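You operate a simulated robot arm through the tools that you are given. There is no shell and no other tool. Be economical: measure what you need, move in short steps, check, and stop when the job is done.

You run a simulated two-armed robot. Do the job below in one go: nothing can be reset, and whatever is moved stays where it is left.

TASK
Pick up the 9 MM carton of belt ties from the green table top with one hand, pass it to the other hand and put it on the shelf under the stacker table. Set down upright: carton of belt ties.

The check looks at the end state, three seconds after you hand in, the way a careful person would. Anything else that was tipped, shoved, dropped, spilled or broken makes it a failure.

THE ROBOT
Two 7-joint arms with two-finger parallel grippers on one trunk, on a base that drives. Base frame: it is fixed to the floor where the robot stands at the start and does not move with it; the origin is under the middle of the robot, x ahead of it, y to its left, z up. Lengths are in mm, angles in degrees, forces in N, time in s.
The left shoulder is at the start at [70, 133, 1151], the right one opposite. With the tool pointing down near the work surface each hand reaches from about 100 to 640 mm from the robot's upright axis, wherever it stands, measured 20 degrees to its own side. Places, roughly: shelf under the stacker table [-1500, -900, 400]. Payload 1.57 kg a hand.
The TCP of each hand is the grasp point between the finger pads, 30 mm short of the fingertips. In the tool frame z runs along the fingers and y along their closing line. The gripper opens to 80 mm. The fingers are 17 mm wide and 12 mm thick; the gripper's body (40 by 82 mm) begins 80 mm behind the TCP.
Orientation is told as [roll, pitch, yaw] about the base's x, y, z axes, in that order, counted from this pose: with the fingers straight down and closing along the base's y, the tool's x points along the base's -x, its y along +y and its z along -z.

THE INTERFACE
- The arms move only by the tool send_rows. It takes "left_increments", "right_increments" or both (then of equal length, played together; a hand with none holds still); each is a list of rows, each an object (a shift or turn left out is 0, a gripper value left out holds the last) with "hand": the opening, from 0 (shut) to 1 (fully open); "offset": the shift along the tool's x, y, z in mm, a list of three; "delta_rot": the turn, a rotation vector about the tool's x, y, z in degrees, a list of three. In form: [{"hand": hand, "offset": [dx, dy, dz], "delta_rot": [rx, ry, rz]}, ...]. A call has 1 to 12 rows; each row shifts and turns the commanded pose from where the row before left it, along the tool's axes as they then stand. Rows are played at 5 a second. More than 50 mm and 8.6 degrees between two rows, or a gripper value outside its range, and nothing of the call is played. Where a pose cannot be reached the arm comes as near as it can. A force on the tool above 40 N (or 10 N above the force at the start of the call, whichever is more), or a blocked arm, ends the call early, and 0.2 s more pass. The fingers move at their own pace (about 153 mm/s each) and stop on an object; they squeeze with about 21 N. The grip force told is the motor's: it shows also when the fingers shut on nothing. Time passes only in rows, and 0.2 s behind the last, so rows that do not move let the fingers close. The reply holds the time, the measured pose of the TCP, the force on the tool along the base axes, the opening and the grip force, in the units named above and with some noise, with the torque about the TCP (base axes, N m) and any sound that the robot's microphone picked up.
- Cameras (640 x 400 px; columns grow to the right, rows downward): "scene" is now at [128.2, -10.7, 1361.8]; the picture's right is [-0.11, -0.99, 0.00], its down [-0.73, 0.08, -0.67] and it looks along [0.67, -0.08, -0.74] (base axes); focal length 268 px, centre (320, 200). "left" rides on the left gripper at [72, 7, -122] in its tool frame; the picture's right is [-0.09, 1.00, 0.00], its down [-0.84, -0.08, -0.54] and it looks along [-0.54, -0.05, 0.84] (tool axes); focal length 238 px, centre (320, 200). "right" rides on the right gripper at [72, -7, -122] in its tool frame; the picture's right is [0.09, 1.00, 0.00], its down [-0.84, 0.08, -0.54] and it looks along [-0.54, 0.05, 0.84] (tool axes); focal length 238 px, centre (320, 200). There is no depth. A picture from a camera that has moved, and an enlarged one, comes with that camera's place and axes in the base frame and with its lens.
- capture(camera): a new picture of that camera. It takes no simulated time.
- raise_lower(by): slides the trunk up (or, below 0, down) by that many mm; the arms and the scene camera ride with it, the base frame stays. It gives what a move gives, with no picture.
- roll_base(legs): drives the robot by 1 to 6 legs, each [ahead, left, turn to the left] in mm, mm and degrees, along the robot's own axes; the way and the turn of a leg run together, so that a leg with both is an arc; at most 1500 mm and 180 degrees a leg. The arms and the cameras ride along, it lands a little off, and it stops where it bumps. It gives what a move gives.
- pan_tilt(pan, tilt): turns the head with the scene camera to pan (to the left, within 86 degrees either way) and tilt (down, from -29 to 69), counted from straight ahead of the robot. It gives what a move gives.
- close_up(camera, box): a new picture of the part [left, top, right, bottom] of that camera's present view, enlarged. It takes no simulated time.
- close_job(): hands the job in; it is judged then, once.

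Work in short steps. Places have to be worked out from the pictures, the camera data and where the tool is seen: move nearer, look again, correct. Check each grasp and each placing, and mend what went wrong. You have 120 turns and 108 pictures in all, those below and enlarged ones among them. Open the grippers and draw the arms clear of the work before you hand the job in, unless the task says otherwise; then end with one line.

The tools are called by a JSON object that holds its "fn" and its "kwargs". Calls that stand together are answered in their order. send_rows: Moves the arms, as the interface text tells. Its arguments: {"type":"object","properties":{"left_increments":{"type":"array","items":{"type":"object","properties":{"hand":{"type":"number"},"offset":{"type":"array","items":{"type":"number"}},"delta_rot":{"type":"array","items":{"type":"number"}}}}},"right_increments":{"type":"array","items":{"type":"object","properties":{"hand":{"type":"number"},"offset":{"type":"array","items":{"type":"number"}},"delta_rot":{"type":"array","items":{"type":"number"}}}}}},"required":[]} The other tools are called the same way: raise_lower (by) slides the trunk up or down; roll_base (legs) drives the base; pan_tilt (pan, tilt) turns the head that bears the scene camera; capture (camera) takes a picture; close_up (camera, box) takes an enlarged picture of a part of a camera's view; close_job () hands the job in.

At the start:

```text
t: 0.0
left_eef_pos: [443.3, 77.3, 1064.7]
left_orientation: [0.0, 0.0, 0.2]
left_contact_force: [0.3, -0.5, 0.8]
left_torque: [0.0, -0.02, -0.05]
left_gripper_width: 79.6
left_gripper_force: 0.0
right_eef_pos: [428.3, -260.0, 1051.0]
right_orientation: [0.0, 0.1, 0.0]
right_contact_force: [0.3, 0.0, -0.4]
right_torque: [0.01, -0.01, 0.01]
right_gripper_width: 79.9
right_gripper_force: 0.1
trunk travel left (down, up): [-725.0, 215.0]
robot x, y, heading: [-0.7, 1.6, 0.0]
head pan, tilt: [-6.4, 47.7]
```

scene: 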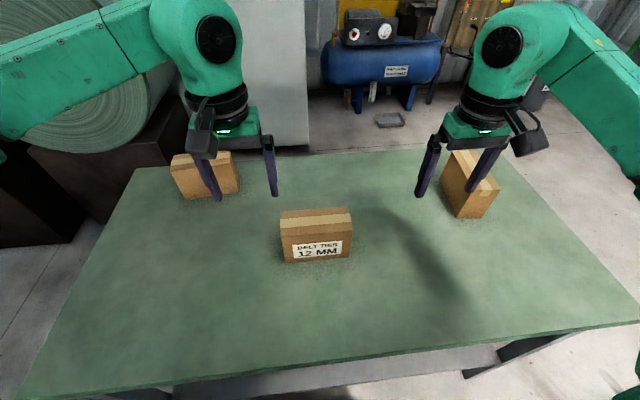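
right: 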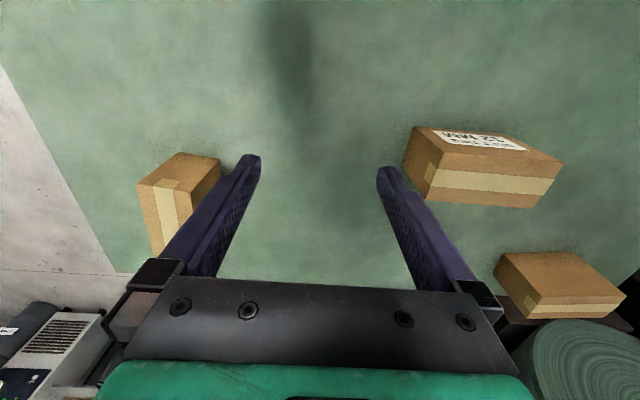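
left: 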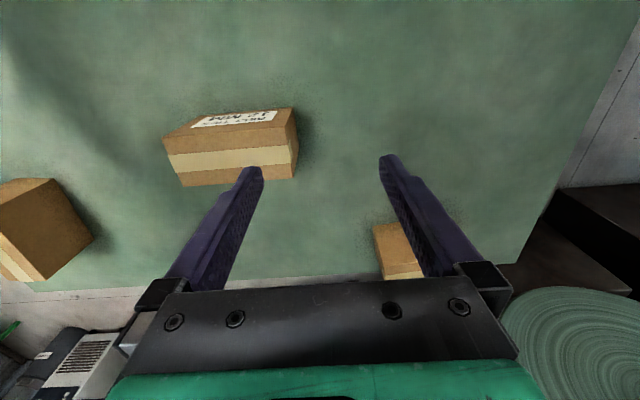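

The middle carton reads 12 MM, so the 9 MM one is at the left rear or at the right. I'll enlarge both to look for labels.

{"fn": "close_up", "kwargs": {"camera": "scene", "box": [400, 130, 540, 230]}}

{"fn": "close_up", "kwargs": {"camera": "scene", "box": [140, 130, 280, 220]}}

```text
4.00 times, centred on (470, 180) of scene
camera zoom: at [128.2, -10.7, 1361.8], right [-0.11, -0.99, 0.0], down [-0.73, 0.08, -0.67], along [0.67, -0.08, -0.74], focal length 1072 px, centre (-280, 280)
```

zoom: 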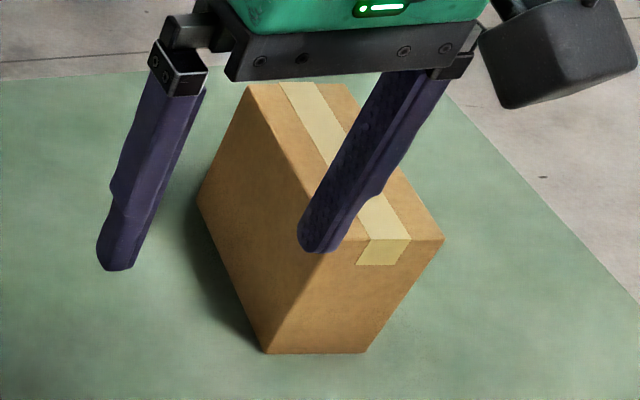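

```text
4.44 times, centred on (210, 175) of scene
camera zoom: at [128.2, -10.7, 1361.8], right [-0.11, -0.99, 0.0], down [-0.73, 0.08, -0.67], along [0.67, -0.08, -0.74], focal length 1191 px, centre (809, 311)
```

zoom: 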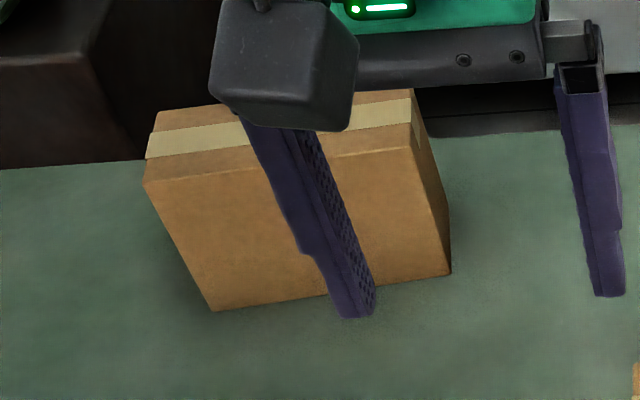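

The labels face away on both. I'll look around with the head before driving to a better viewpoint.

{"fn": "pan_tilt", "kwargs": {"pan": -86, "tilt": 25}}

{"fn": "capture", "kwargs": {"camera": "scene"}}

{"fn": "pan_tilt", "kwargs": {"pan": 86, "tilt": 25}}

{"fn": "capture", "kwargs": {"camera": "scene"}}

```text
t: 1.5
left_eef_pos: [442.6, 75.8, 1066.4]
left_orientation: [0.0, -0.1, 0.0]
left_contact_force: [0.1, -0.3, 0.1]
left_torque: [0.02, 0.01, 0.0]
left_gripper_width: 79.8
left_gripper_force: 0.1
right_eef_pos: [428.3, -261.0, 1051.8]
right_orientation: [-0.1, -0.1, 0.0]
right_contact_force: [-0.2, -0.2, -0.2]
right_torque: [-0.03, -0.03, -0.01]
right_gripper_width: 80.0
right_gripper_force: 0.0
trunk travel left (down, up): [-725.0, 215.0]
robot x, y, heading: [-2.0, -0.5, -0.0]
head pan, tilt: [-85.9, 25.0]
```

```text
102 pictures are left
camera scene: at [56.3, -93.8, 1396.1], right [-1.0, -0.07, 0.0], down [-0.03, 0.42, -0.91], along [0.06, -0.9, -0.42], focal length 268 px, centre (320, 200)
```

scene: 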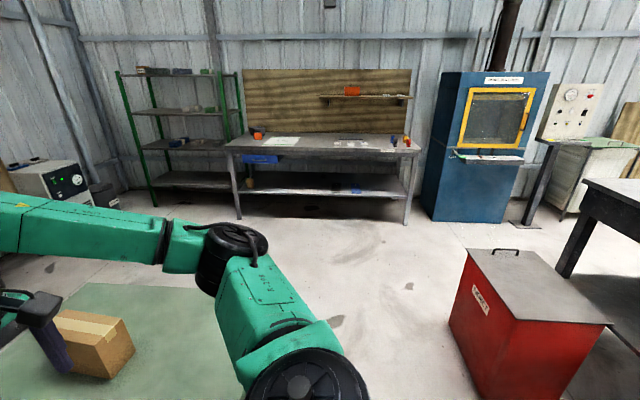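

```text
t: 4.1
left_eef_pos: [443.8, 77.6, 1065.1]
left_orientation: [0.1, 0.0, 0.1]
left_contact_force: [-0.5, -0.3, -0.2]
left_torque: [0.03, 0.0, 0.01]
left_gripper_width: 80.0
left_gripper_force: 0.0
right_eef_pos: [428.3, -260.1, 1051.8]
right_orientation: [0.1, 0.0, 0.1]
right_contact_force: [-1.3, -0.6, -0.8]
right_torque: [0.01, 0.0, 0.02]
right_gripper_width: 80.0
right_gripper_force: 0.1
trunk travel left (down, up): [-725.0, 215.0]
robot x, y, heading: [1.8, 3.2, -0.2]
head pan, tilt: [85.9, 25.0]
```

```text
101 pictures are left
camera scene: at [56.2, 90.0, 1396.2], right [1.0, -0.07, 0.0], down [-0.03, -0.42, -0.91], along [0.06, 0.9, -0.42], focal length 268 px, centre (320, 200)
```

scene: 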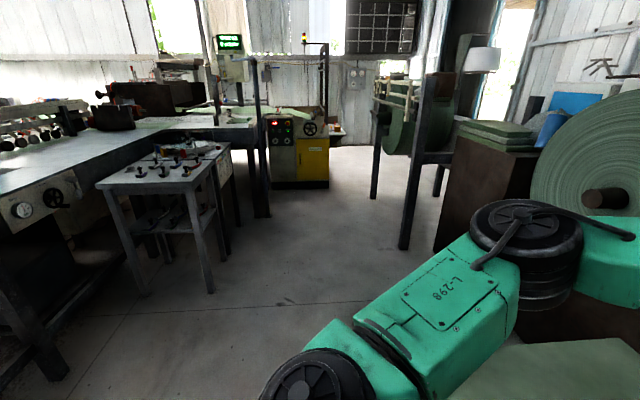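

The right-hand floor is clear (red cabinet is further back). I'll raise the trunk a bit for clearance and slide 1100 mm to the right to view the right carton's outer side.

{"fn": "raise_lower", "kwargs": {"by": 100}}

{"fn": "roll_base", "kwargs": {"legs": [[0, -1100, 0]]}}

{"fn": "pan_tilt", "kwargs": {"pan": 50, "tilt": 35}}

{"fn": "capture", "kwargs": {"camera": "scene"}}

```text
t: 5.5
left_eef_pos: [443.2, 76.6, 1165.6]
left_orientation: [0.0, -0.1, 0.2]
left_contact_force: [-0.3, 0.6, -0.3]
left_torque: [0.02, 0.0, 0.02]
left_gripper_width: 79.7
left_gripper_force: 0.0
right_eef_pos: [428.1, -261.2, 1151.1]
right_orientation: [0.0, 0.1, 0.0]
right_contact_force: [0.2, -0.5, 0.3]
right_torque: [-0.04, 0.02, 0.02]
right_gripper_width: 80.1
right_gripper_force: 0.0
trunk travel left (down, up): [-825.0, 115.0]
robot x, y, heading: [0.7, 1.0, 0.0]
head pan, tilt: [85.9, 25.0]
```

```text
t: 11.2
left_eef_pos: [436.0, -1046.5, 1166.2]
left_orientation: [0.0, -0.1, -0.5]
left_contact_force: [0.6, -0.1, -0.4]
left_torque: [0.02, 0.01, -0.01]
left_gripper_width: 79.9
left_gripper_force: 0.1
right_eef_pos: [417.5, -1384.0, 1150.6]
right_orientation: [0.0, -0.1, -0.7]
right_contact_force: [0.1, -0.1, 0.4]
right_torque: [-0.03, -0.01, -0.03]
right_gripper_width: 79.9
right_gripper_force: 0.0
trunk travel left (down, up): [-825.0, 115.0]
robot x, y, heading: [-8.8, -1115.4, -0.3]
head pan, tilt: [85.9, 25.0]
```

```text
t: 12.2
left_eef_pos: [437.6, -1047.3, 1165.0]
left_orientation: [0.0, 0.0, -0.6]
left_contact_force: [0.9, -0.2, 0.6]
left_torque: [0.04, 0.02, -0.01]
left_gripper_width: 79.8
left_gripper_force: 0.1
right_eef_pos: [417.2, -1383.2, 1149.3]
right_orientation: [0.1, 0.1, -0.7]
right_contact_force: [-0.5, 0.5, 0.8]
right_torque: [0.02, 0.02, -0.01]
right_gripper_width: 79.8
right_gripper_force: 0.0
trunk travel left (down, up): [-825.0, 115.0]
robot x, y, heading: [-9.8, -1117.8, -0.8]
head pan, tilt: [50.0, 35.0]
```

```text
100 pictures are left
camera scene: at [99.9, -1054.3, 1480.4], right [0.76, -0.65, 0.0], down [-0.37, -0.43, -0.82], along [0.53, 0.62, -0.57], focal length 268 px, centre (320, 200)
```

scene: 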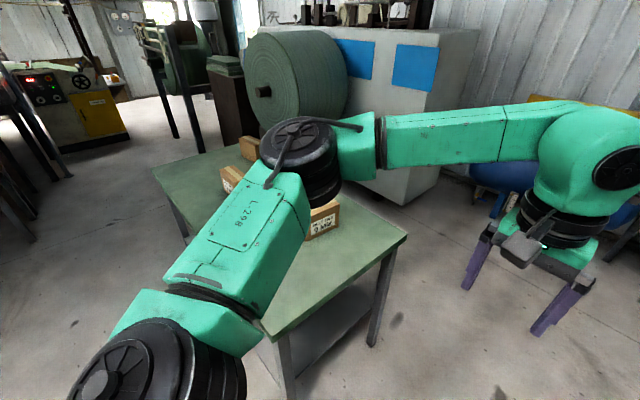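

The right carton has a label on its outer side, partly visible. I'll zoom in.

{"fn": "close_up", "kwargs": {"camera": "scene", "box": [280, 185, 360, 250]}}

```text
6.15 times, centred on (320, 218) of scene
camera zoom: at [99.9, -1054.3, 1480.4], right [0.76, -0.65, 0.0], down [-0.37, -0.43, -0.82], along [0.53, 0.62, -0.57], focal length 1649 px, centre (320, 92)
```

zoom: 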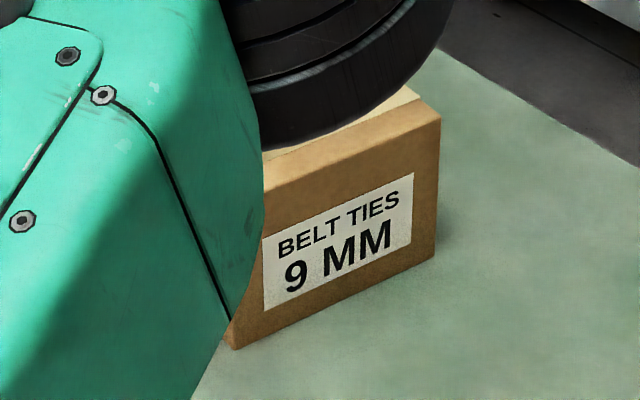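

The right carton is the 9 MM one, at about [598, -462], roughly 149 × 65 × 106 mm, long axis close to x. Before picking it I'll turn right to look at the stacker table.

{"fn": "roll_base", "kwargs": {"legs": [[0, 0, -110]]}}

{"fn": "pan_tilt", "kwargs": {"pan": -60, "tilt": 25}}

{"fn": "capture", "kwargs": {"camera": "scene"}}

```text
t: 17.1
left_eef_pos: [-81.4, -1562.7, 1165.7]
left_orientation: [0.0, -0.1, -109.2]
left_contact_force: [-0.6, -0.4, -0.1]
left_torque: [0.01, -0.01, 0.0]
left_gripper_width: 80.0
left_gripper_force: 0.1
right_eef_pos: [-394.9, -1437.6, 1150.6]
right_orientation: [0.0, 0.0, -109.2]
right_contact_force: [0.0, -0.1, 0.2]
right_torque: [-0.03, 0.0, -0.02]
right_gripper_width: 79.9
right_gripper_force: 0.0
trunk travel left (down, up): [-825.0, 115.0]
robot x, y, heading: [-5.5, -1111.6, -109.1]
head pan, tilt: [50.0, 35.0]
```

```text
t: 19.0
left_eef_pos: [-82.4, -1563.9, 1165.9]
left_orientation: [0.1, 0.0, -109.2]
left_contact_force: [-0.4, -0.1, -0.7]
left_torque: [0.01, 0.04, 0.03]
left_gripper_width: 80.0
left_gripper_force: 0.0
right_eef_pos: [-394.6, -1437.5, 1150.5]
right_orientation: [0.1, 0.0, -109.3]
right_contact_force: [-0.1, 0.0, 0.6]
right_torque: [0.03, 0.02, 0.02]
right_gripper_width: 79.7
right_gripper_force: 0.1
trunk travel left (down, up): [-825.0, 115.0]
robot x, y, heading: [-5.2, -1119.6, -109.7]
head pan, tilt: [-60.0, 25.0]
```

```text
98 pictures are left
camera scene: at [-114.9, -1185.0, 1496.1], right [-0.19, 0.98, 0.0], down [0.42, 0.08, -0.91], along [-0.89, -0.17, -0.42], focal length 268 px, centre (320, 200)
```

scene: 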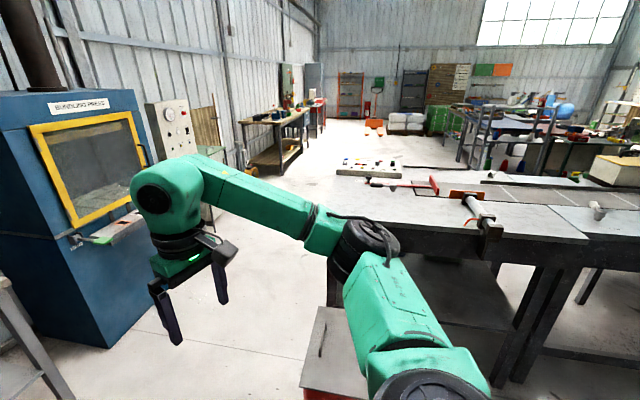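

The stacker table stands behind the red cabinet. Zooming to see its shelf.

{"fn": "close_up", "kwargs": {"camera": "scene", "box": [300, 180, 640, 400]}}

```text
1.82 times, centred on (470, 290) of scene
camera zoom: at [-114.9, -1185.0, 1496.1], right [-0.19, 0.98, 0.0], down [0.42, 0.08, -0.91], along [-0.89, -0.17, -0.42], focal length 487 px, centre (47, 36)
```

zoom: 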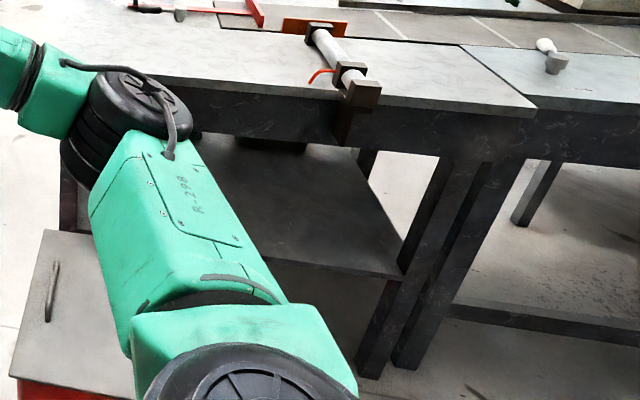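

The shelf front is at x≈-1145, y from about -1300 to -440, with a wide opening above z≈400; the part clear of the red cabinet is y≈-800…-440. Plan: left hand picks from above, right hand takes the carton end-on with a horizontal tool and slides it onto the shelf. I drive back in front of the carton.

{"fn": "roll_base", "kwargs": {"legs": [[0, 0, 109.7], [20, 440, 0]]}}

{"fn": "pan_tilt", "kwargs": {"pan": 10, "tilt": 50}}

{"fn": "capture", "kwargs": {"camera": "scene"}}

{"fn": "capture", "kwargs": {"camera": "left"}}

```text
t: 26.2
left_eef_pos: [458.4, -610.7, 1165.3]
left_orientation: [0.1, -0.1, 0.0]
left_contact_force: [0.1, -1.1, -0.9]
left_torque: [0.01, -0.02, 0.03]
left_gripper_width: 79.8
left_gripper_force: 0.0
right_eef_pos: [442.9, -947.2, 1149.7]
right_orientation: [0.1, 0.0, -0.2]
right_contact_force: [0.2, 0.1, 0.2]
right_torque: [-0.02, -0.02, -0.02]
right_gripper_width: 80.2
right_gripper_force: 0.0
trunk travel left (down, up): [-825.0, 115.0]
robot x, y, heading: [16.7, -684.5, -0.5]
head pan, tilt: [-60.0, 25.0]
```

```text
t: 27.7
left_eef_pos: [458.8, -608.5, 1164.9]
left_orientation: [0.0, 0.0, -0.1]
left_contact_force: [-0.4, -0.2, -1.0]
left_torque: [-0.01, 0.0, -0.01]
left_gripper_width: 80.0
left_gripper_force: 0.0
right_eef_pos: [442.2, -946.4, 1151.0]
right_orientation: [0.0, 0.0, -0.2]
right_contact_force: [1.2, 0.8, -0.8]
right_torque: [-0.01, 0.0, 0.0]
right_gripper_width: 79.9
right_gripper_force: 0.2
trunk travel left (down, up): [-825.0, 115.0]
robot x, y, heading: [13.8, -687.1, -0.0]
head pan, tilt: [10.0, 50.0]
```

```text
96 pictures are left
camera scene: at [140.8, -672.9, 1458.7], right [0.17, -0.99, 0.0], down [-0.76, -0.13, -0.64], along [0.63, 0.11, -0.77], focal length 268 px, centre (320, 200)
```

scene: 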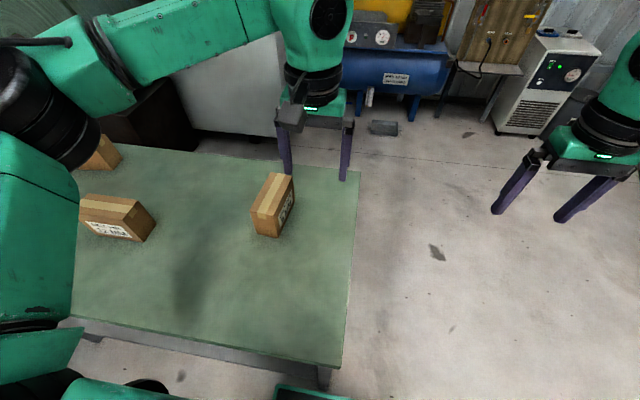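

```text
95 pictures are left
camera left: at [387.5, -601.7, 1286.6], right [0.09, 1.0, 0.0], down [0.84, -0.08, 0.54], along [0.54, -0.05, -0.84], focal length 238 px, centre (320, 200)
```

left: 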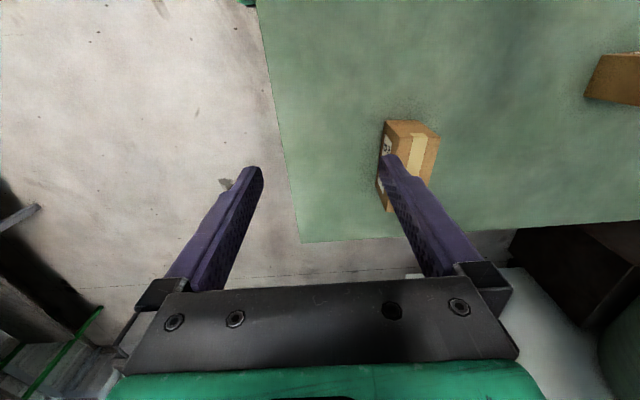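

Now zoom on the carton to measure corners.

{"fn": "close_up", "kwargs": {"camera": "scene", "box": [224, 160, 324, 250]}}

{"fn": "close_up", "kwargs": {"camera": "left", "box": [340, 100, 480, 220]}}

```text
4.44 times, centred on (274, 205) of scene
camera zoom: at [140.8, -672.9, 1458.7], right [0.17, -0.99, 0.0], down [-0.76, -0.13, -0.64], along [0.63, 0.11, -0.77], focal length 1191 px, centre (524, 178)
```

zoom: 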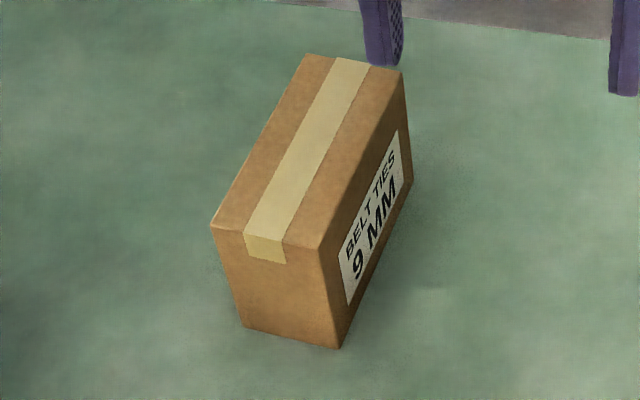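

```text
3.33 times, centred on (410, 160) of left
camera zoom: at [387.5, -601.7, 1286.6], right [0.09, 1.0, 0.0], down [0.84, -0.08, 0.54], along [0.54, -0.05, -0.84], focal length 794 px, centre (20, 333)
```

zoom: 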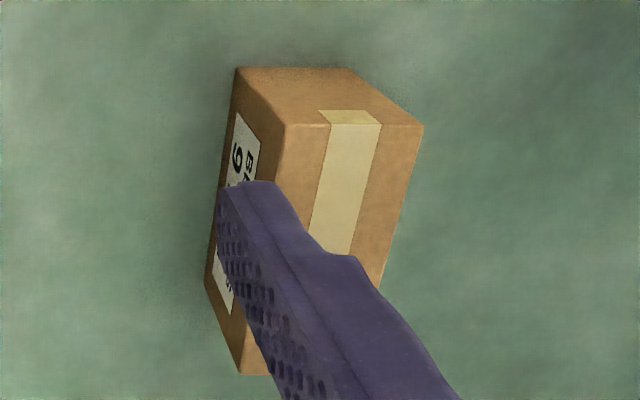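

From corners: centre ≈[592, -462], top z≈911, width 65, length ≈145, yaw ≈-5°. I move the left hand above it to z≈1000 with yaw -5.

{"fn": "send_rows", "kwargs": {"left_increments": [{"hand": 1, "offset": [-22.2, 24.5, 20]}, {"offset": [-22.2, 24.5, 20]}, {"offset": [-22.2, 24.5, 20]}, {"offset": [-22.2, 24.5, 30]}, {"offset": [-22.2, 24.5, 30]}, {"offset": [-22.2, 24.5, 30]}, {"offset": [0, 0, 10], "delta_rot": [0, 0, 5]}, {"offset": [0, 0, 0]}]}}

{"fn": "capture", "kwargs": {"camera": "left"}}

{"fn": "close_up", "kwargs": {"camera": "scene", "box": [194, 130, 354, 250]}}

```text
t: 29.5
left_eef_pos: [594.6, -464.0, 1015.7]
left_orientation: [0.0, 0.0, -0.1]
left_contact_force: [0.5, 0.6, 0.9]
left_torque: [-0.01, 0.01, -0.01]
left_gripper_width: 80.0
left_gripper_force: 0.1
left hand out of reach, approached as far as the arm can: row 7
right_eef_pos: [442.2, -945.8, 1151.7]
right_orientation: [0.0, 0.0, -0.2]
right_contact_force: [0.5, 0.1, -0.6]
right_torque: [0.03, -0.02, 0.01]
right_gripper_width: 80.0
right_gripper_force: 0.0
trunk travel left (down, up): [-825.0, 115.0]
robot x, y, heading: [15.9, -683.8, -0.2]
head pan, tilt: [10.0, 50.0]
```

```text
92 pictures are left
camera left: at [523.2, -456.3, 1136.7], right [0.09, 1.0, 0.0], down [0.84, -0.08, 0.54], along [0.54, -0.05, -0.84], focal length 238 px, centre (320, 200)
```

left: 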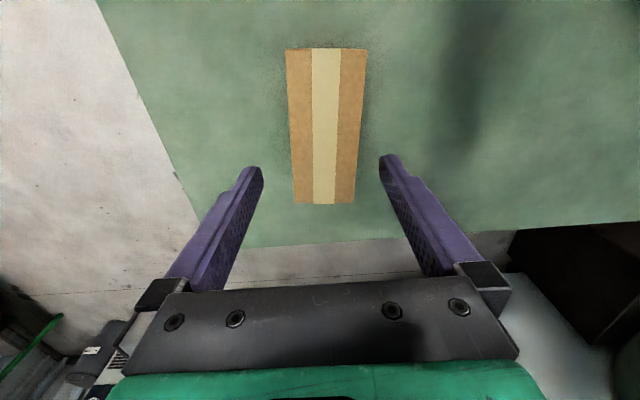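

```text
3.33 times, centred on (274, 190) of scene
camera zoom: at [140.4, -672.9, 1458.7], right [0.17, -0.99, 0.0], down [-0.75, -0.13, -0.64], along [0.63, 0.11, -0.77], focal length 893 px, centre (473, 233)
```

zoom: 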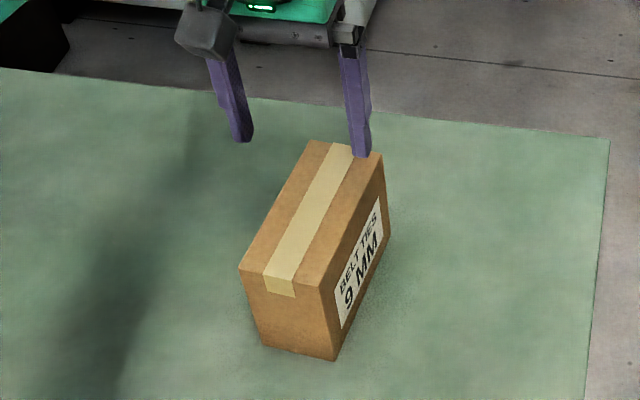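

The yaw was out of reach. I'll check how much room there is between base and table to drive closer.

{"fn": "pan_tilt", "kwargs": {"pan": 0, "tilt": 69}}

{"fn": "capture", "kwargs": {"camera": "scene"}}

```text
t: 30.3
left_eef_pos: [593.9, -463.4, 1015.9]
left_orientation: [0.0, -0.1, 0.0]
left_contact_force: [-0.5, 0.5, 0.5]
left_torque: [0.0, -0.01, 0.03]
left_gripper_width: 80.1
left_gripper_force: 0.0
right_eef_pos: [443.2, -946.2, 1150.3]
right_orientation: [0.0, 0.1, -0.3]
right_contact_force: [0.2, 0.2, -0.8]
right_torque: [0.01, 0.02, 0.01]
right_gripper_width: 79.9
right_gripper_force: 0.1
trunk travel left (down, up): [-825.0, 115.0]
robot x, y, heading: [13.0, -686.9, 0.1]
head pan, tilt: [0.0, 68.8]
```

```text
90 pictures are left
camera scene: at [121.0, -686.2, 1436.7], right [0.0, -1.0, 0.0], down [-0.93, 0.0, -0.36], along [0.36, 0.0, -0.93], focal length 268 px, centre (320, 200)
```

scene: 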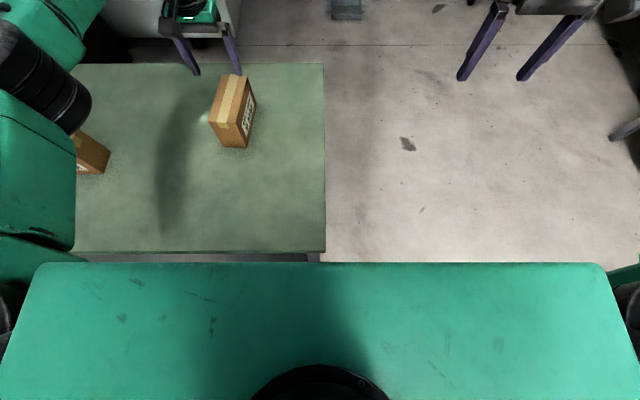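

Reach is borderline. I'll creep the base ahead 50 mm (it stops if it bumps) to get more margin.

{"fn": "roll_base", "kwargs": {"legs": [[50, 0, 0]]}}

```text
t: 31.2
left_eef_pos: [619.6, -462.2, 1013.8]
left_orientation: [0.0, 0.1, 0.1]
left_contact_force: [-0.6, 0.9, 0.1]
left_torque: [-0.02, 0.03, -0.02]
left_gripper_width: 80.3
left_gripper_force: 0.1
right_eef_pos: [469.1, -946.7, 1150.0]
right_orientation: [-0.1, 0.1, -0.1]
right_contact_force: [-0.4, 0.5, 0.1]
right_torque: [0.0, -0.03, 0.01]
right_gripper_width: 80.3
right_gripper_force: 0.0
trunk travel left (down, up): [-825.0, 115.0]
robot x, y, heading: [37.3, -685.1, -0.2]
head pan, tilt: [0.0, 68.8]
stopped in leg 1: the robot was blocked; the commanded pose is now the measured one
```

It touched at x≈37, so the base front is about 200 mm ahead. That gained 25 mm; I back off 5 mm, re-centre the hand, apply yaw, and check the picture.

{"fn": "roll_base", "kwargs": {"legs": [[-6, 0, 0]]}}

{"fn": "send_rows", "kwargs": {"left_increments": [{"hand": 1, "offset": [22, 0, 0]}, {"delta_rot": [0, 0, 5]}, {"offset": [0, 0, 10]}, {"offset": [0, 0, 0]}]}}

{"fn": "capture", "kwargs": {"camera": "scene"}}

{"fn": "capture", "kwargs": {"camera": "left"}}

```text
t: 32.0
left_eef_pos: [614.3, -462.6, 1014.5]
left_orientation: [0.0, 0.1, 0.1]
left_contact_force: [0.6, 0.1, 0.1]
left_torque: [0.0, 0.05, 0.01]
left_gripper_width: 80.1
left_gripper_force: 0.1
right_eef_pos: [464.6, -945.3, 1149.2]
right_orientation: [0.0, 0.2, 0.0]
right_contact_force: [0.8, 0.6, 0.1]
right_torque: [0.0, 0.06, 0.0]
right_gripper_width: 80.1
right_gripper_force: 0.0
trunk travel left (down, up): [-825.0, 115.0]
robot x, y, heading: [32.1, -684.8, 0.1]
head pan, tilt: [0.0, 68.8]
```

```text
t: 33.0
left_eef_pos: [590.9, -462.0, 1005.7]
left_orientation: [0.0, -0.1, -4.8]
left_contact_force: [-0.2, 0.1, 0.4]
left_torque: [-0.04, -0.02, -0.02]
left_gripper_width: 79.9
left_gripper_force: 0.0
right_eef_pos: [460.8, -945.1, 1151.2]
right_orientation: [-0.2, 0.1, -0.1]
right_contact_force: [0.1, -0.3, -0.4]
right_torque: [0.01, -0.04, 0.05]
right_gripper_width: 80.0
right_gripper_force: 0.0
trunk travel left (down, up): [-825.0, 115.0]
robot x, y, heading: [35.5, -683.8, 0.2]
head pan, tilt: [0.0, 68.8]
```

```text
89 pictures are left
camera scene: at [138.5, -686.4, 1436.8], right [0.0, -1.0, 0.0], down [-0.93, 0.0, -0.36], along [0.36, 0.0, -0.93], focal length 268 px, centre (320, 200)
```

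scene: 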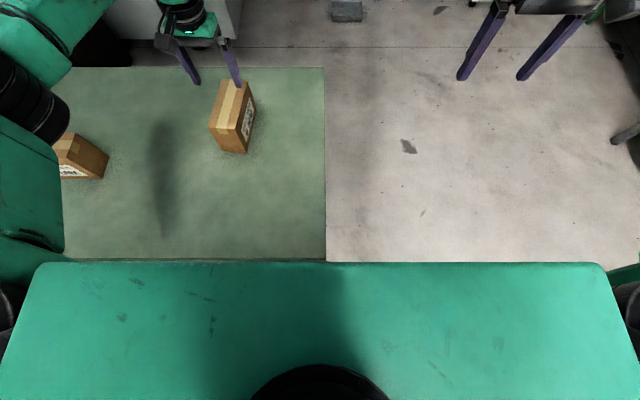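

```text
88 pictures are left
camera left: at [519.9, -449.0, 1127.0], right [0.18, 0.98, 0.0], down [0.83, -0.15, 0.54], along [0.53, -0.1, -0.84], focal length 238 px, centre (320, 200)
```

left: 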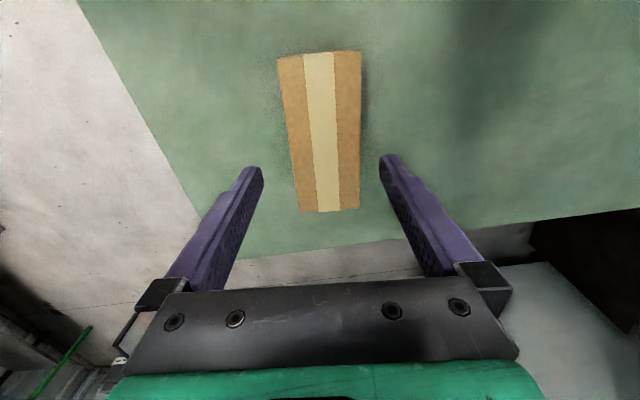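

Carton centre from this view ≈[597, -459], yaw -5.6°, so the hand is well aligned. Small correction, then lower by the trunk, which keeps the arm pose.

{"fn": "send_rows", "kwargs": {"left_increments": [{"hand": 1, "offset": [-5, 2.5, 0]}, {"offset": [0, 0, 0]}]}}

{"fn": "raise_lower", "kwargs": {"by": -60}}

{"fn": "capture", "kwargs": {"camera": "left"}}

{"fn": "close_up", "kwargs": {"camera": "scene", "box": [150, 0, 310, 110]}}

```text
t: 33.6
left_eef_pos: [595.8, -460.6, 1006.1]
left_orientation: [0.0, 0.0, -4.9]
left_contact_force: [0.1, -0.2, 0.0]
left_torque: [0.02, 0.0, 0.01]
left_gripper_width: 80.0
left_gripper_force: 0.1
right_eef_pos: [462.2, -944.3, 1150.0]
right_orientation: [-0.1, 0.0, 0.1]
right_contact_force: [0.4, -0.3, -0.1]
right_torque: [-0.03, 0.02, 0.02]
right_gripper_width: 80.3
right_gripper_force: 0.0
trunk travel left (down, up): [-825.0, 115.0]
robot x, y, heading: [34.7, -682.5, 0.2]
head pan, tilt: [0.0, 68.8]
```

```text
t: 34.6
left_eef_pos: [596.7, -460.0, 946.8]
left_orientation: [0.0, 0.0, -4.9]
left_contact_force: [0.5, -0.7, 0.5]
left_torque: [0.0, 0.04, 0.01]
left_gripper_width: 80.3
left_gripper_force: 0.1
right_eef_pos: [460.5, -945.6, 1090.0]
right_orientation: [0.0, -0.1, 0.0]
right_contact_force: [-0.6, 0.6, 0.2]
right_torque: [0.0, 0.0, 0.01]
right_gripper_width: 79.9
right_gripper_force: 0.0
trunk travel left (down, up): [-765.0, 175.0]
robot x, y, heading: [34.5, -690.3, 0.0]
head pan, tilt: [0.0, 68.8]
```

```text
87 pictures are left
camera left: at [525.4, -447.4, 1067.2], right [0.18, 0.98, 0.0], down [0.83, -0.15, 0.54], along [0.53, -0.1, -0.84], focal length 238 px, centre (320, 200)
```

left: 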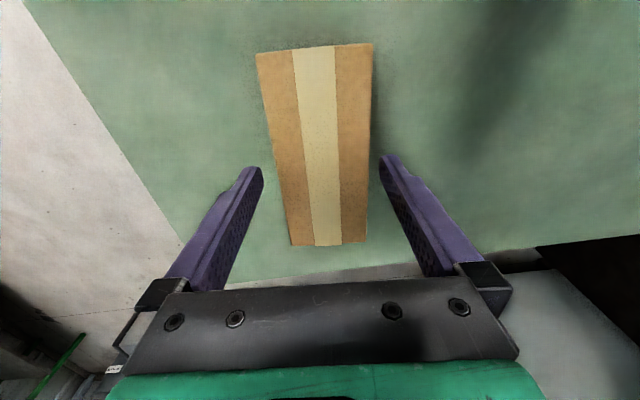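

```text
3.64 times, centred on (230, 55) of scene
camera zoom: at [139.1, -686.8, 1376.7], right [0.0, -1.0, 0.0], down [-0.93, 0.0, -0.36], along [0.36, 0.0, -0.93], focal length 974 px, centre (647, 727)
```

zoom: 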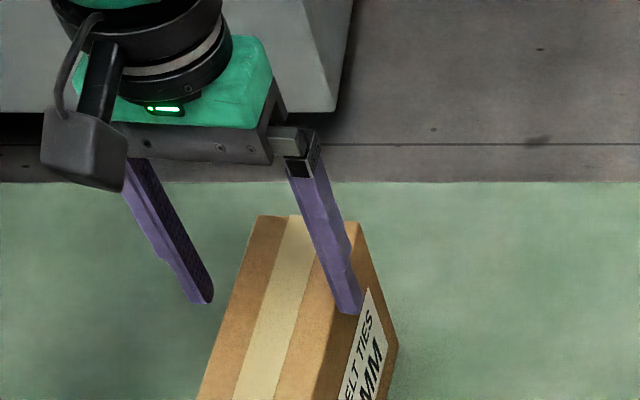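

Tips are almost at the carton top; carton lies about 3 mm to +y of the finger centre. Shift, then lower 38 mm.

{"fn": "send_rows", "kwargs": {"left_increments": [{"hand": 1, "offset": [0, 3, 0]}, {"offset": [0, 0, 0]}]}}

{"fn": "raise_lower", "kwargs": {"by": -25}}

{"fn": "capture", "kwargs": {"camera": "left"}}

```text
t: 35.2
left_eef_pos: [596.3, -457.9, 947.6]
left_orientation: [-0.1, 0.0, -4.9]
left_contact_force: [-0.3, -0.1, -0.3]
left_torque: [0.0, 0.02, -0.03]
left_gripper_width: 80.1
left_gripper_force: 0.1
right_eef_pos: [462.5, -946.0, 1090.1]
right_orientation: [0.0, 0.0, 0.1]
right_contact_force: [-0.9, -0.3, -0.2]
right_torque: [0.0, 0.04, -0.02]
right_gripper_width: 80.1
right_gripper_force: 0.1
trunk travel left (down, up): [-765.0, 175.0]
robot x, y, heading: [36.4, -680.8, -0.2]
head pan, tilt: [0.0, 68.8]
```

```text
t: 35.9
left_eef_pos: [595.7, -457.4, 920.5]
left_orientation: [-0.1, -0.1, -4.9]
left_contact_force: [0.9, -0.1, 0.3]
left_torque: [0.01, 0.01, 0.01]
left_gripper_width: 79.9
left_gripper_force: 0.0
right_eef_pos: [460.5, -944.5, 1064.9]
right_orientation: [-0.1, 0.1, 0.1]
right_contact_force: [0.4, -0.5, -0.2]
right_torque: [0.0, -0.01, -0.02]
right_gripper_width: 80.4
right_gripper_force: 0.1
trunk travel left (down, up): [-740.0, 200.0]
robot x, y, heading: [35.0, -680.7, -0.3]
head pan, tilt: [0.0, 68.8]
```

```text
85 pictures are left
camera left: at [525.2, -444.5, 1042.6], right [0.18, 0.98, 0.0], down [0.83, -0.15, 0.54], along [0.53, -0.1, -0.84], focal length 238 px, centre (320, 200)
```

left: 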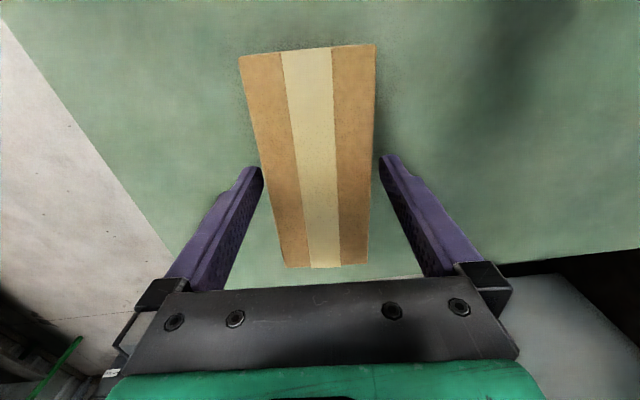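

Straddling cleanly. Lower 15 more and close.

{"fn": "raise_lower", "kwargs": {"by": -15}}

{"fn": "send_rows", "kwargs": {"left_increments": [{"hand": 0}, {"hand": 0}, {"hand": 0}, {"hand": 0}]}}

{"fn": "capture", "kwargs": {"camera": "left"}}

```text
t: 36.5
left_eef_pos: [594.7, -457.5, 906.1]
left_orientation: [0.1, 0.0, -4.9]
left_contact_force: [0.2, -0.1, -0.9]
left_torque: [-0.02, 0.02, -0.02]
left_gripper_width: 80.0
left_gripper_force: 0.0
right_eef_pos: [459.7, -944.6, 1050.1]
right_orientation: [0.0, 0.0, 0.0]
right_contact_force: [-0.4, -0.9, 0.5]
right_torque: [0.0, -0.04, 0.0]
right_gripper_width: 80.0
right_gripper_force: 0.0
trunk travel left (down, up): [-725.0, 215.0]
robot x, y, heading: [38.2, -683.0, 0.2]
head pan, tilt: [0.0, 68.8]
```

```text
t: 37.5
left_eef_pos: [594.6, -458.8, 907.3]
left_orientation: [0.0, 0.0, -5.0]
left_contact_force: [-1.8, -0.5, 1.0]
left_torque: [0.11, -0.01, -0.14]
left_gripper_width: 67.9
left_gripper_force: 20.8
right_eef_pos: [461.3, -945.0, 1049.9]
right_orientation: [0.0, 0.0, 0.0]
right_contact_force: [-0.3, 0.1, 0.5]
right_torque: [0.0, 0.0, 0.0]
right_gripper_width: 79.7
right_gripper_force: 0.0
trunk travel left (down, up): [-725.0, 215.0]
robot x, y, heading: [35.0, -684.0, -0.0]
head pan, tilt: [0.0, 68.8]
```

```text
84 pictures are left
camera left: at [524.9, -444.9, 1027.9], right [0.18, 0.98, 0.0], down [0.83, -0.15, 0.54], along [0.53, -0.1, -0.84], focal length 238 px, centre (320, 200)
```

left: 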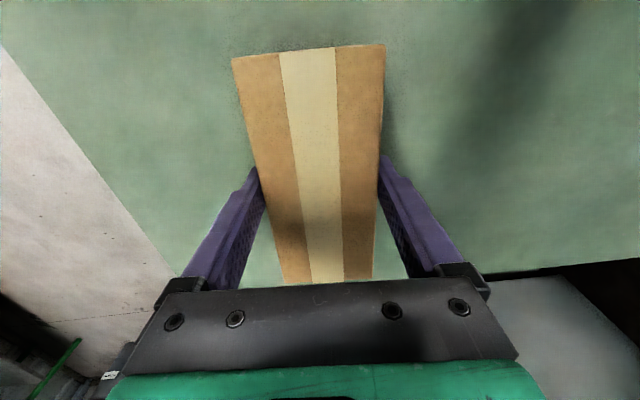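

Gripped at 68 mm, 21 N. Lift 60 mm by trunk and read the weight.

{"fn": "raise_lower", "kwargs": {"by": 60}}

{"fn": "capture", "kwargs": {"camera": "left"}}

{"fn": "capture", "kwargs": {"camera": "scene"}}

```text
t: 38.5
left_eef_pos: [595.8, -457.6, 966.4]
left_orientation: [-0.1, 0.0, -4.9]
left_contact_force: [-0.6, -0.8, 0.7]
left_torque: [-0.03, -0.03, 0.0]
left_gripper_width: 0.0
left_gripper_force: 21.0
right_eef_pos: [462.5, -945.1, 1110.1]
right_orientation: [0.1, 0.1, 0.0]
right_contact_force: [-0.5, -0.5, 0.3]
right_torque: [-0.04, -0.01, -0.02]
right_gripper_width: 79.9
right_gripper_force: 0.2
trunk travel left (down, up): [-785.0, 155.0]
robot x, y, heading: [33.5, -686.3, 0.2]
head pan, tilt: [0.0, 68.8]
```

```text
83 pictures are left
camera left: at [525.6, -444.5, 1087.4], right [0.18, 0.98, 0.0], down [0.83, -0.15, 0.54], along [0.53, -0.1, -0.84], focal length 238 px, centre (320, 200)
```

left: 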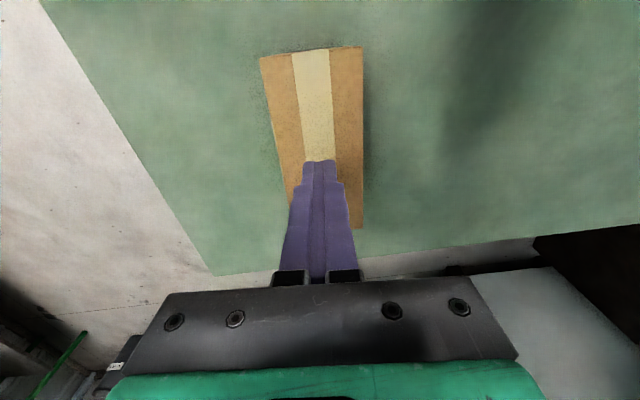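

```text
82 pictures are left
camera scene: at [139.7, -686.8, 1396.7], right [0.0, -1.0, 0.0], down [-0.93, 0.0, -0.36], along [0.36, 0.0, -0.93], focal length 268 px, centre (320, 200)
```

scene: 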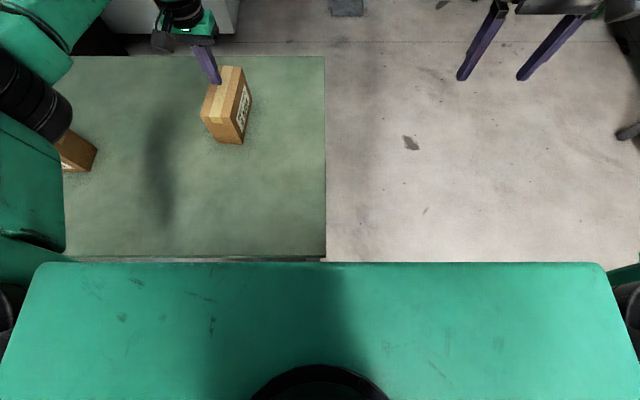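

The carton slipped out of the shallow grip; it still stands upright in place. I'll open, go deeper (TCP ≈35 mm below the top) and lift slowly.

{"fn": "send_rows", "kwargs": {"left_increments": [{"hand": 1}, {"hand": 1}, {"hand": 1}]}}

{"fn": "capture", "kwargs": {"camera": "left"}}

```text
t: 39.3
left_eef_pos: [595.2, -458.9, 966.0]
left_orientation: [0.0, 0.0, -4.9]
left_contact_force: [-0.5, -0.6, 0.8]
left_torque: [0.03, 0.02, 0.0]
left_gripper_width: 80.1
left_gripper_force: 0.0
right_eef_pos: [461.0, -945.8, 1109.3]
right_orientation: [0.0, 0.0, 0.0]
right_contact_force: [0.3, -0.3, -0.1]
right_torque: [-0.02, 0.0, -0.01]
right_gripper_width: 79.8
right_gripper_force: 0.1
trunk travel left (down, up): [-785.0, 155.0]
robot x, y, heading: [36.7, -684.6, -0.0]
head pan, tilt: [0.0, 68.8]
```

```text
81 pictures are left
camera left: at [525.3, -444.6, 1087.6], right [0.18, 0.98, 0.0], down [0.83, -0.15, 0.54], along [0.53, -0.1, -0.84], focal length 238 px, centre (320, 200)
```

left: 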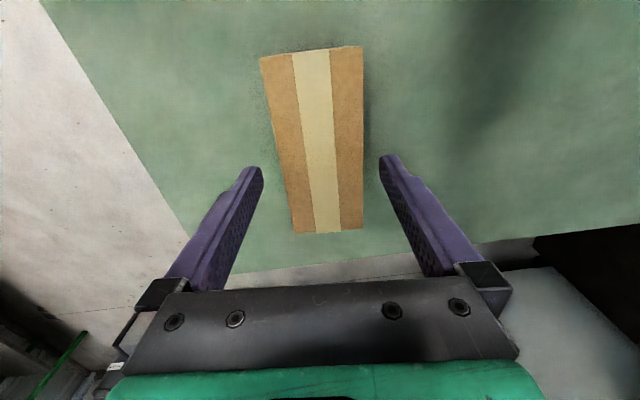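

{"fn": "raise_lower", "kwargs": {"by": -92}}

{"fn": "send_rows", "kwargs": {"left_increments": [{"hand": 0}, {"hand": 0}, {"hand": 0}, {"hand": 0}, {"offset": [0, 0, -2]}, {"offset": [0, 0, -4]}, {"offset": [0, 0, -6]}, {"offset": [0, 0, -8]}]}}

{"fn": "capture", "kwargs": {"camera": "left"}}

```text
t: 40.6
left_eef_pos: [595.7, -457.5, 874.0]
left_orientation: [0.0, 0.0, -4.9]
left_contact_force: [0.7, -0.6, 0.3]
left_torque: [-0.02, 0.01, 0.02]
left_gripper_width: 79.8
left_gripper_force: 0.2
right_eef_pos: [462.4, -945.9, 1018.9]
right_orientation: [0.0, 0.0, 0.0]
right_contact_force: [-0.4, -0.5, -0.1]
right_torque: [0.01, 0.0, -0.02]
right_gripper_width: 80.1
right_gripper_force: 0.0
trunk travel left (down, up): [-693.0, 247.0]
robot x, y, heading: [34.7, -685.1, 0.1]
head pan, tilt: [0.0, 68.8]
```

```text
t: 42.4
left_eef_pos: [596.2, -458.6, 893.5]
left_orientation: [-0.1, 0.1, -4.9]
left_contact_force: [0.3, -0.9, -3.6]
left_torque: [0.0, 0.01, 0.01]
left_gripper_width: 67.6
left_gripper_force: 21.2
right_eef_pos: [462.6, -945.2, 1018.0]
right_orientation: [-0.1, 0.1, 0.1]
right_contact_force: [-0.9, 0.1, -0.5]
right_torque: [0.01, -0.02, 0.01]
right_gripper_width: 80.0
right_gripper_force: 0.1
trunk travel left (down, up): [-693.0, 247.0]
robot x, y, heading: [31.8, -685.5, -0.0]
head pan, tilt: [0.0, 68.8]
```

```text
80 pictures are left
camera left: at [525.2, -444.6, 1014.7], right [0.18, 0.98, 0.0], down [0.83, -0.15, 0.54], along [0.53, -0.1, -0.84], focal length 238 px, centre (320, 200)
```

left: 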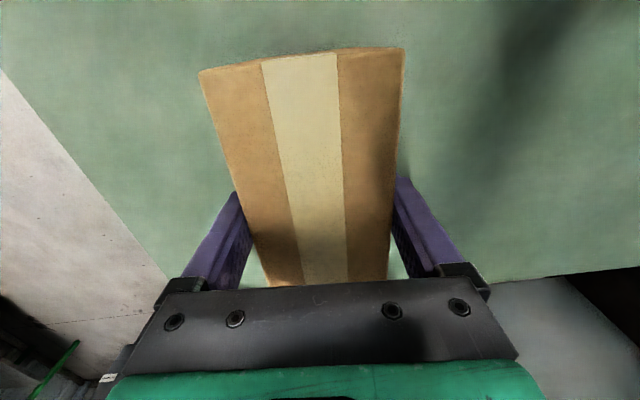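

The hand now carries about 3.6 N (≈0.37 kg). Continue lifting slowly and check it holds.

{"fn": "send_rows", "kwargs": {"left_increments": [{"offset": [0, 0, -8]}, {"offset": [0, 0, -8]}, {"offset": [0, 0, -8]}, {"offset": [0, 0, -8]}, {"offset": [0, 0, -8]}]}}

{"fn": "capture", "kwargs": {"camera": "left"}}

{"fn": "capture", "kwargs": {"camera": "scene"}}

```text
t: 43.6
left_eef_pos: [596.3, -457.3, 932.6]
left_orientation: [0.0, 0.0, -4.9]
left_contact_force: [-0.2, 0.0, -3.3]
left_torque: [0.03, 0.02, 0.02]
left_gripper_width: 67.7
left_gripper_force: 20.4
right_eef_pos: [461.7, -945.0, 1018.4]
right_orientation: [-0.2, 0.1, 0.0]
right_contact_force: [-0.2, 0.5, -0.9]
right_torque: [-0.01, 0.01, 0.03]
right_gripper_width: 80.0
right_gripper_force: 0.1
trunk travel left (down, up): [-693.0, 247.0]
robot x, y, heading: [34.4, -685.8, 0.0]
head pan, tilt: [0.0, 68.8]
```

```text
79 pictures are left
camera left: at [526.0, -444.4, 1053.8], right [0.18, 0.98, 0.0], down [0.83, -0.15, 0.54], along [0.53, -0.1, -0.84], focal length 238 px, centre (320, 200)
```

left: 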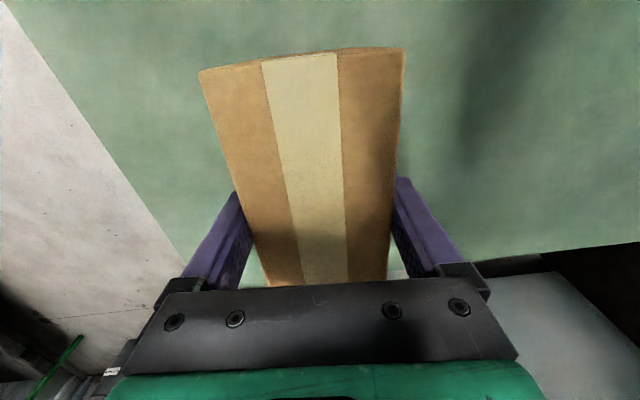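

```text
78 pictures are left
camera scene: at [140.0, -686.6, 1304.6], right [0.0, -1.0, 0.0], down [-0.93, 0.0, -0.36], along [0.36, 0.0, -0.93], focal length 268 px, centre (320, 200)
```

scene: 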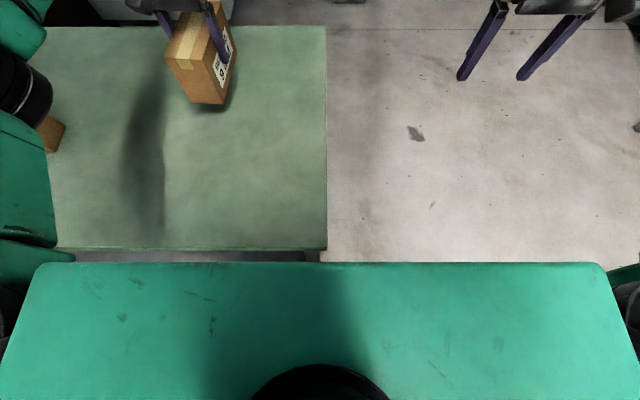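

Held firmly. Raise the trunk and back off 300 mm to do the handover in free space.

{"fn": "raise_lower", "kwargs": {"by": 130}}

{"fn": "roll_base", "kwargs": {"legs": [[-300, 0, 0]]}}

{"fn": "send_rows", "kwargs": {"left_increments": [{"offset": [30, -10, 0]}, {"offset": [30, -10, 0]}, {"offset": [30, -10, 0]}, {"offset": [30, -10, 0]}, {"offset": [30, -10, 0]}, {"delta_rot": [0, 0, -5]}, {}, {}, {}, {}, {}], "right_increments": [{"delta_rot": [0, 0, 8]}, {"delta_rot": [0, 0, 8]}, {"delta_rot": [0, 0, 8]}, {"delta_rot": [0, 0, 8]}, {"delta_rot": [0, 0, 8]}, {"delta_rot": [0, 0, 8]}, {"delta_rot": [0, 0, 8]}, {"delta_rot": [0, 0, 8]}, {"delta_rot": [0, 0, 8]}, {"delta_rot": [0, 0, 8]}, {"delta_rot": [0, 0, 8]}]}}

```text
t: 45.2
left_eef_pos: [596.6, -455.9, 1062.2]
left_orientation: [0.0, 0.2, -4.9]
left_contact_force: [-0.1, 0.0, -3.8]
left_torque: [-0.04, -0.01, -0.04]
left_gripper_width: 67.8
left_gripper_force: 20.8
right_eef_pos: [462.8, -945.7, 1148.4]
right_orientation: [-0.1, 0.1, 0.0]
right_contact_force: [-0.2, 0.6, 0.1]
right_torque: [-0.01, 0.01, 0.02]
right_gripper_width: 80.1
right_gripper_force: 0.1
trunk travel left (down, up): [-823.0, 117.0]
robot x, y, heading: [34.3, -687.6, 0.2]
head pan, tilt: [0.0, 68.8]
```

```text
t: 47.2
left_eef_pos: [296.1, -459.2, 1061.6]
left_orientation: [0.0, 0.0, -5.2]
left_contact_force: [-0.9, 0.7, -4.3]
left_torque: [0.02, 0.01, 0.01]
left_gripper_width: 67.9
left_gripper_force: 20.6
right_eef_pos: [158.3, -946.4, 1148.3]
right_orientation: [-0.1, 0.3, -0.2]
right_contact_force: [0.2, 0.2, -0.7]
right_torque: [-0.02, 0.0, -0.01]
right_gripper_width: 80.0
right_gripper_force: 0.0
trunk travel left (down, up): [-823.0, 117.0]
robot x, y, heading: [-268.0, -683.9, -0.1]
head pan, tilt: [0.0, 68.8]
```

```text
t: 49.6
left_eef_pos: [138.3, -494.3, 1062.3]
left_orientation: [-0.1, 0.0, -0.2]
left_contact_force: [0.2, 0.7, -3.4]
left_torque: [0.01, -0.01, -0.01]
left_gripper_width: 68.0
left_gripper_force: 20.8
right_eef_pos: [156.6, -946.9, 1149.1]
right_orientation: [-0.1, -0.1, -88.4]
right_contact_force: [0.3, -0.5, -0.2]
right_torque: [0.0, -0.04, 0.04]
right_gripper_width: 80.1
right_gripper_force: 0.1
trunk travel left (down, up): [-823.0, 117.0]
robot x, y, heading: [-267.6, -684.6, -0.3]
head pan, tilt: [0.0, 68.8]
```

Right wrist turns fine to -88; continue to -176 so its camera ends on top when the tool goes horizontal.

{"fn": "send_rows", "kwargs": {"right_increments": [{"delta_rot": [0, 0, 8]}, {"delta_rot": [0, 0, 8]}, {"delta_rot": [0, 0, 8]}, {"delta_rot": [0, 0, 8]}, {"delta_rot": [0, 0, 8]}, {"delta_rot": [0, 0, 8]}, {"delta_rot": [0, 0, 8]}, {"delta_rot": [0, 0, 8]}, {"delta_rot": [0, 0, 8]}, {"delta_rot": [0, 0, 8]}, {"delta_rot": [0, 0, 8]}, {"delta_rot": [0, 0, 4]}]}}

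```text
t: 52.2
left_eef_pos: [138.6, -494.6, 1062.6]
left_orientation: [-0.1, 0.0, -0.1]
left_contact_force: [0.8, -0.8, -3.8]
left_torque: [0.01, 0.01, 0.02]
left_gripper_width: 67.9
left_gripper_force: 20.8
right_eef_pos: [157.6, -946.3, 1148.1]
right_orientation: [0.1, 0.0, 179.5]
right_contact_force: [0.2, -1.0, -0.1]
right_torque: [0.02, 0.03, 0.02]
right_gripper_width: 80.0
right_gripper_force: 0.1
trunk travel left (down, up): [-823.0, 117.0]
robot x, y, heading: [-271.9, -684.8, -0.4]
head pan, tilt: [0.0, 68.8]
```

Now tilt the right tool forward to horizontal about its y.

{"fn": "send_rows", "kwargs": {"right_increments": [{"delta_rot": [0, 7.5, 0]}, {"delta_rot": [0, 7.5, 0]}, {"delta_rot": [0, 7.5, 0]}, {"delta_rot": [0, 7.5, 0]}, {"delta_rot": [0, 7.5, 0]}, {"delta_rot": [0, 7.5, 0]}, {"delta_rot": [0, 7.5, 0]}, {"delta_rot": [0, 7.5, 0]}, {"delta_rot": [0, 7.5, 0]}, {"delta_rot": [0, 7.5, 0]}, {"delta_rot": [0, 7.5, 0]}, {"delta_rot": [0, 7.5, 0]}]}}

{"fn": "pan_tilt", "kwargs": {"pan": 0, "tilt": 45}}

{"fn": "capture", "kwargs": {"camera": "scene"}}

{"fn": "capture", "kwargs": {"camera": "right"}}

```text
t: 54.8
left_eef_pos: [139.6, -495.2, 1062.7]
left_orientation: [-0.1, 0.1, -0.2]
left_contact_force: [0.9, 0.2, -4.3]
left_torque: [0.03, 0.04, -0.04]
left_gripper_width: 67.8
left_gripper_force: 20.8
right_eef_pos: [156.3, -945.5, 1148.6]
right_orientation: [0.1, 60.0, 179.7]
right_contact_force: [-0.8, -0.6, -0.1]
right_torque: [0.0, 0.01, 0.05]
right_gripper_width: 79.8
right_gripper_force: 0.1
right hand out of reach, approached as far as the arm can: row 9, 10, 11, 12
trunk travel left (down, up): [-823.0, 117.0]
robot x, y, heading: [-267.1, -685.2, -0.2]
head pan, tilt: [0.0, 68.8]
```

```text
t: 55.7
left_eef_pos: [139.4, -494.8, 1062.3]
left_orientation: [0.0, 0.1, -0.2]
left_contact_force: [0.5, 0.5, -3.5]
left_torque: [-0.01, 0.04, 0.02]
left_gripper_width: 67.8
left_gripper_force: 20.1
right_eef_pos: [156.7, -945.4, 1148.5]
right_orientation: [0.0, 60.0, 179.8]
right_contact_force: [0.2, -0.6, 0.5]
right_torque: [0.0, 0.03, 0.01]
right_gripper_width: 80.1
right_gripper_force: 0.0
trunk travel left (down, up): [-823.0, 117.0]
robot x, y, heading: [-270.5, -685.9, -0.2]
head pan, tilt: [0.0, 45.0]
```

```text
77 pictures are left
camera scene: at [-139.1, -686.3, 1463.4], right [0.0, -1.0, 0.0], down [-0.71, 0.0, -0.71], along [0.71, 0.0, -0.71], focal length 268 px, centre (320, 200)
```

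scene: 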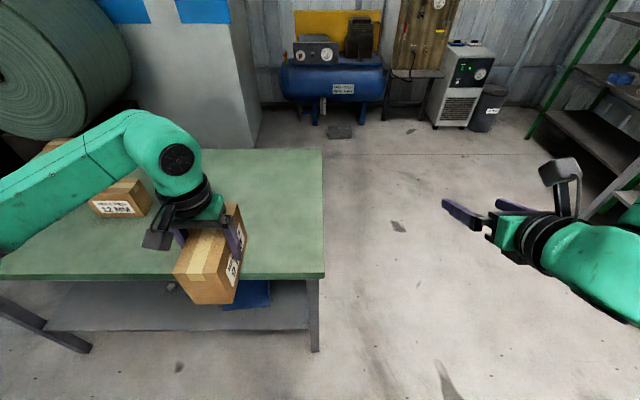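

```text
76 pictures are left
camera right: at [87.6, -939.3, 1271.9], right [0.04, -1.0, 0.08], down [-0.89, -0.07, -0.45], along [0.46, -0.05, -0.89], focal length 238 px, centre (320, 200)
```

right: 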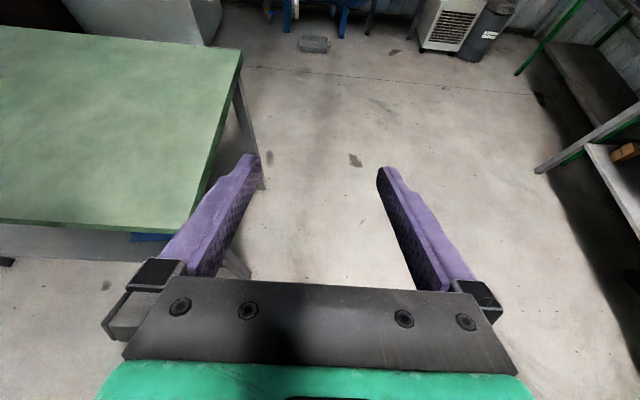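

Stopped at 60° pitch near the body; more forward should free the wrist. Test with a forward shift.

{"fn": "send_rows", "kwargs": {"right_increments": [{"offset": [0, 0, 30]}, {"offset": [0, 0, 30]}, {}]}}

```text
t: 56.5
left_eef_pos: [138.0, -495.0, 1064.4]
left_orientation: [0.1, 0.1, -0.2]
left_contact_force: [-0.3, 0.7, -3.4]
left_torque: [0.04, 0.01, -0.02]
left_gripper_width: 67.8
left_gripper_force: 21.1
right_eef_pos: [208.3, -947.8, 1119.0]
right_orientation: [0.2, 60.0, 179.8]
right_contact_force: [-0.7, 0.3, 1.0]
right_torque: [0.0, -0.01, -0.01]
right_gripper_width: 80.2
right_gripper_force: 0.1
trunk travel left (down, up): [-823.0, 117.0]
robot x, y, heading: [-271.5, -683.8, -0.3]
head pan, tilt: [0.0, 45.0]
```

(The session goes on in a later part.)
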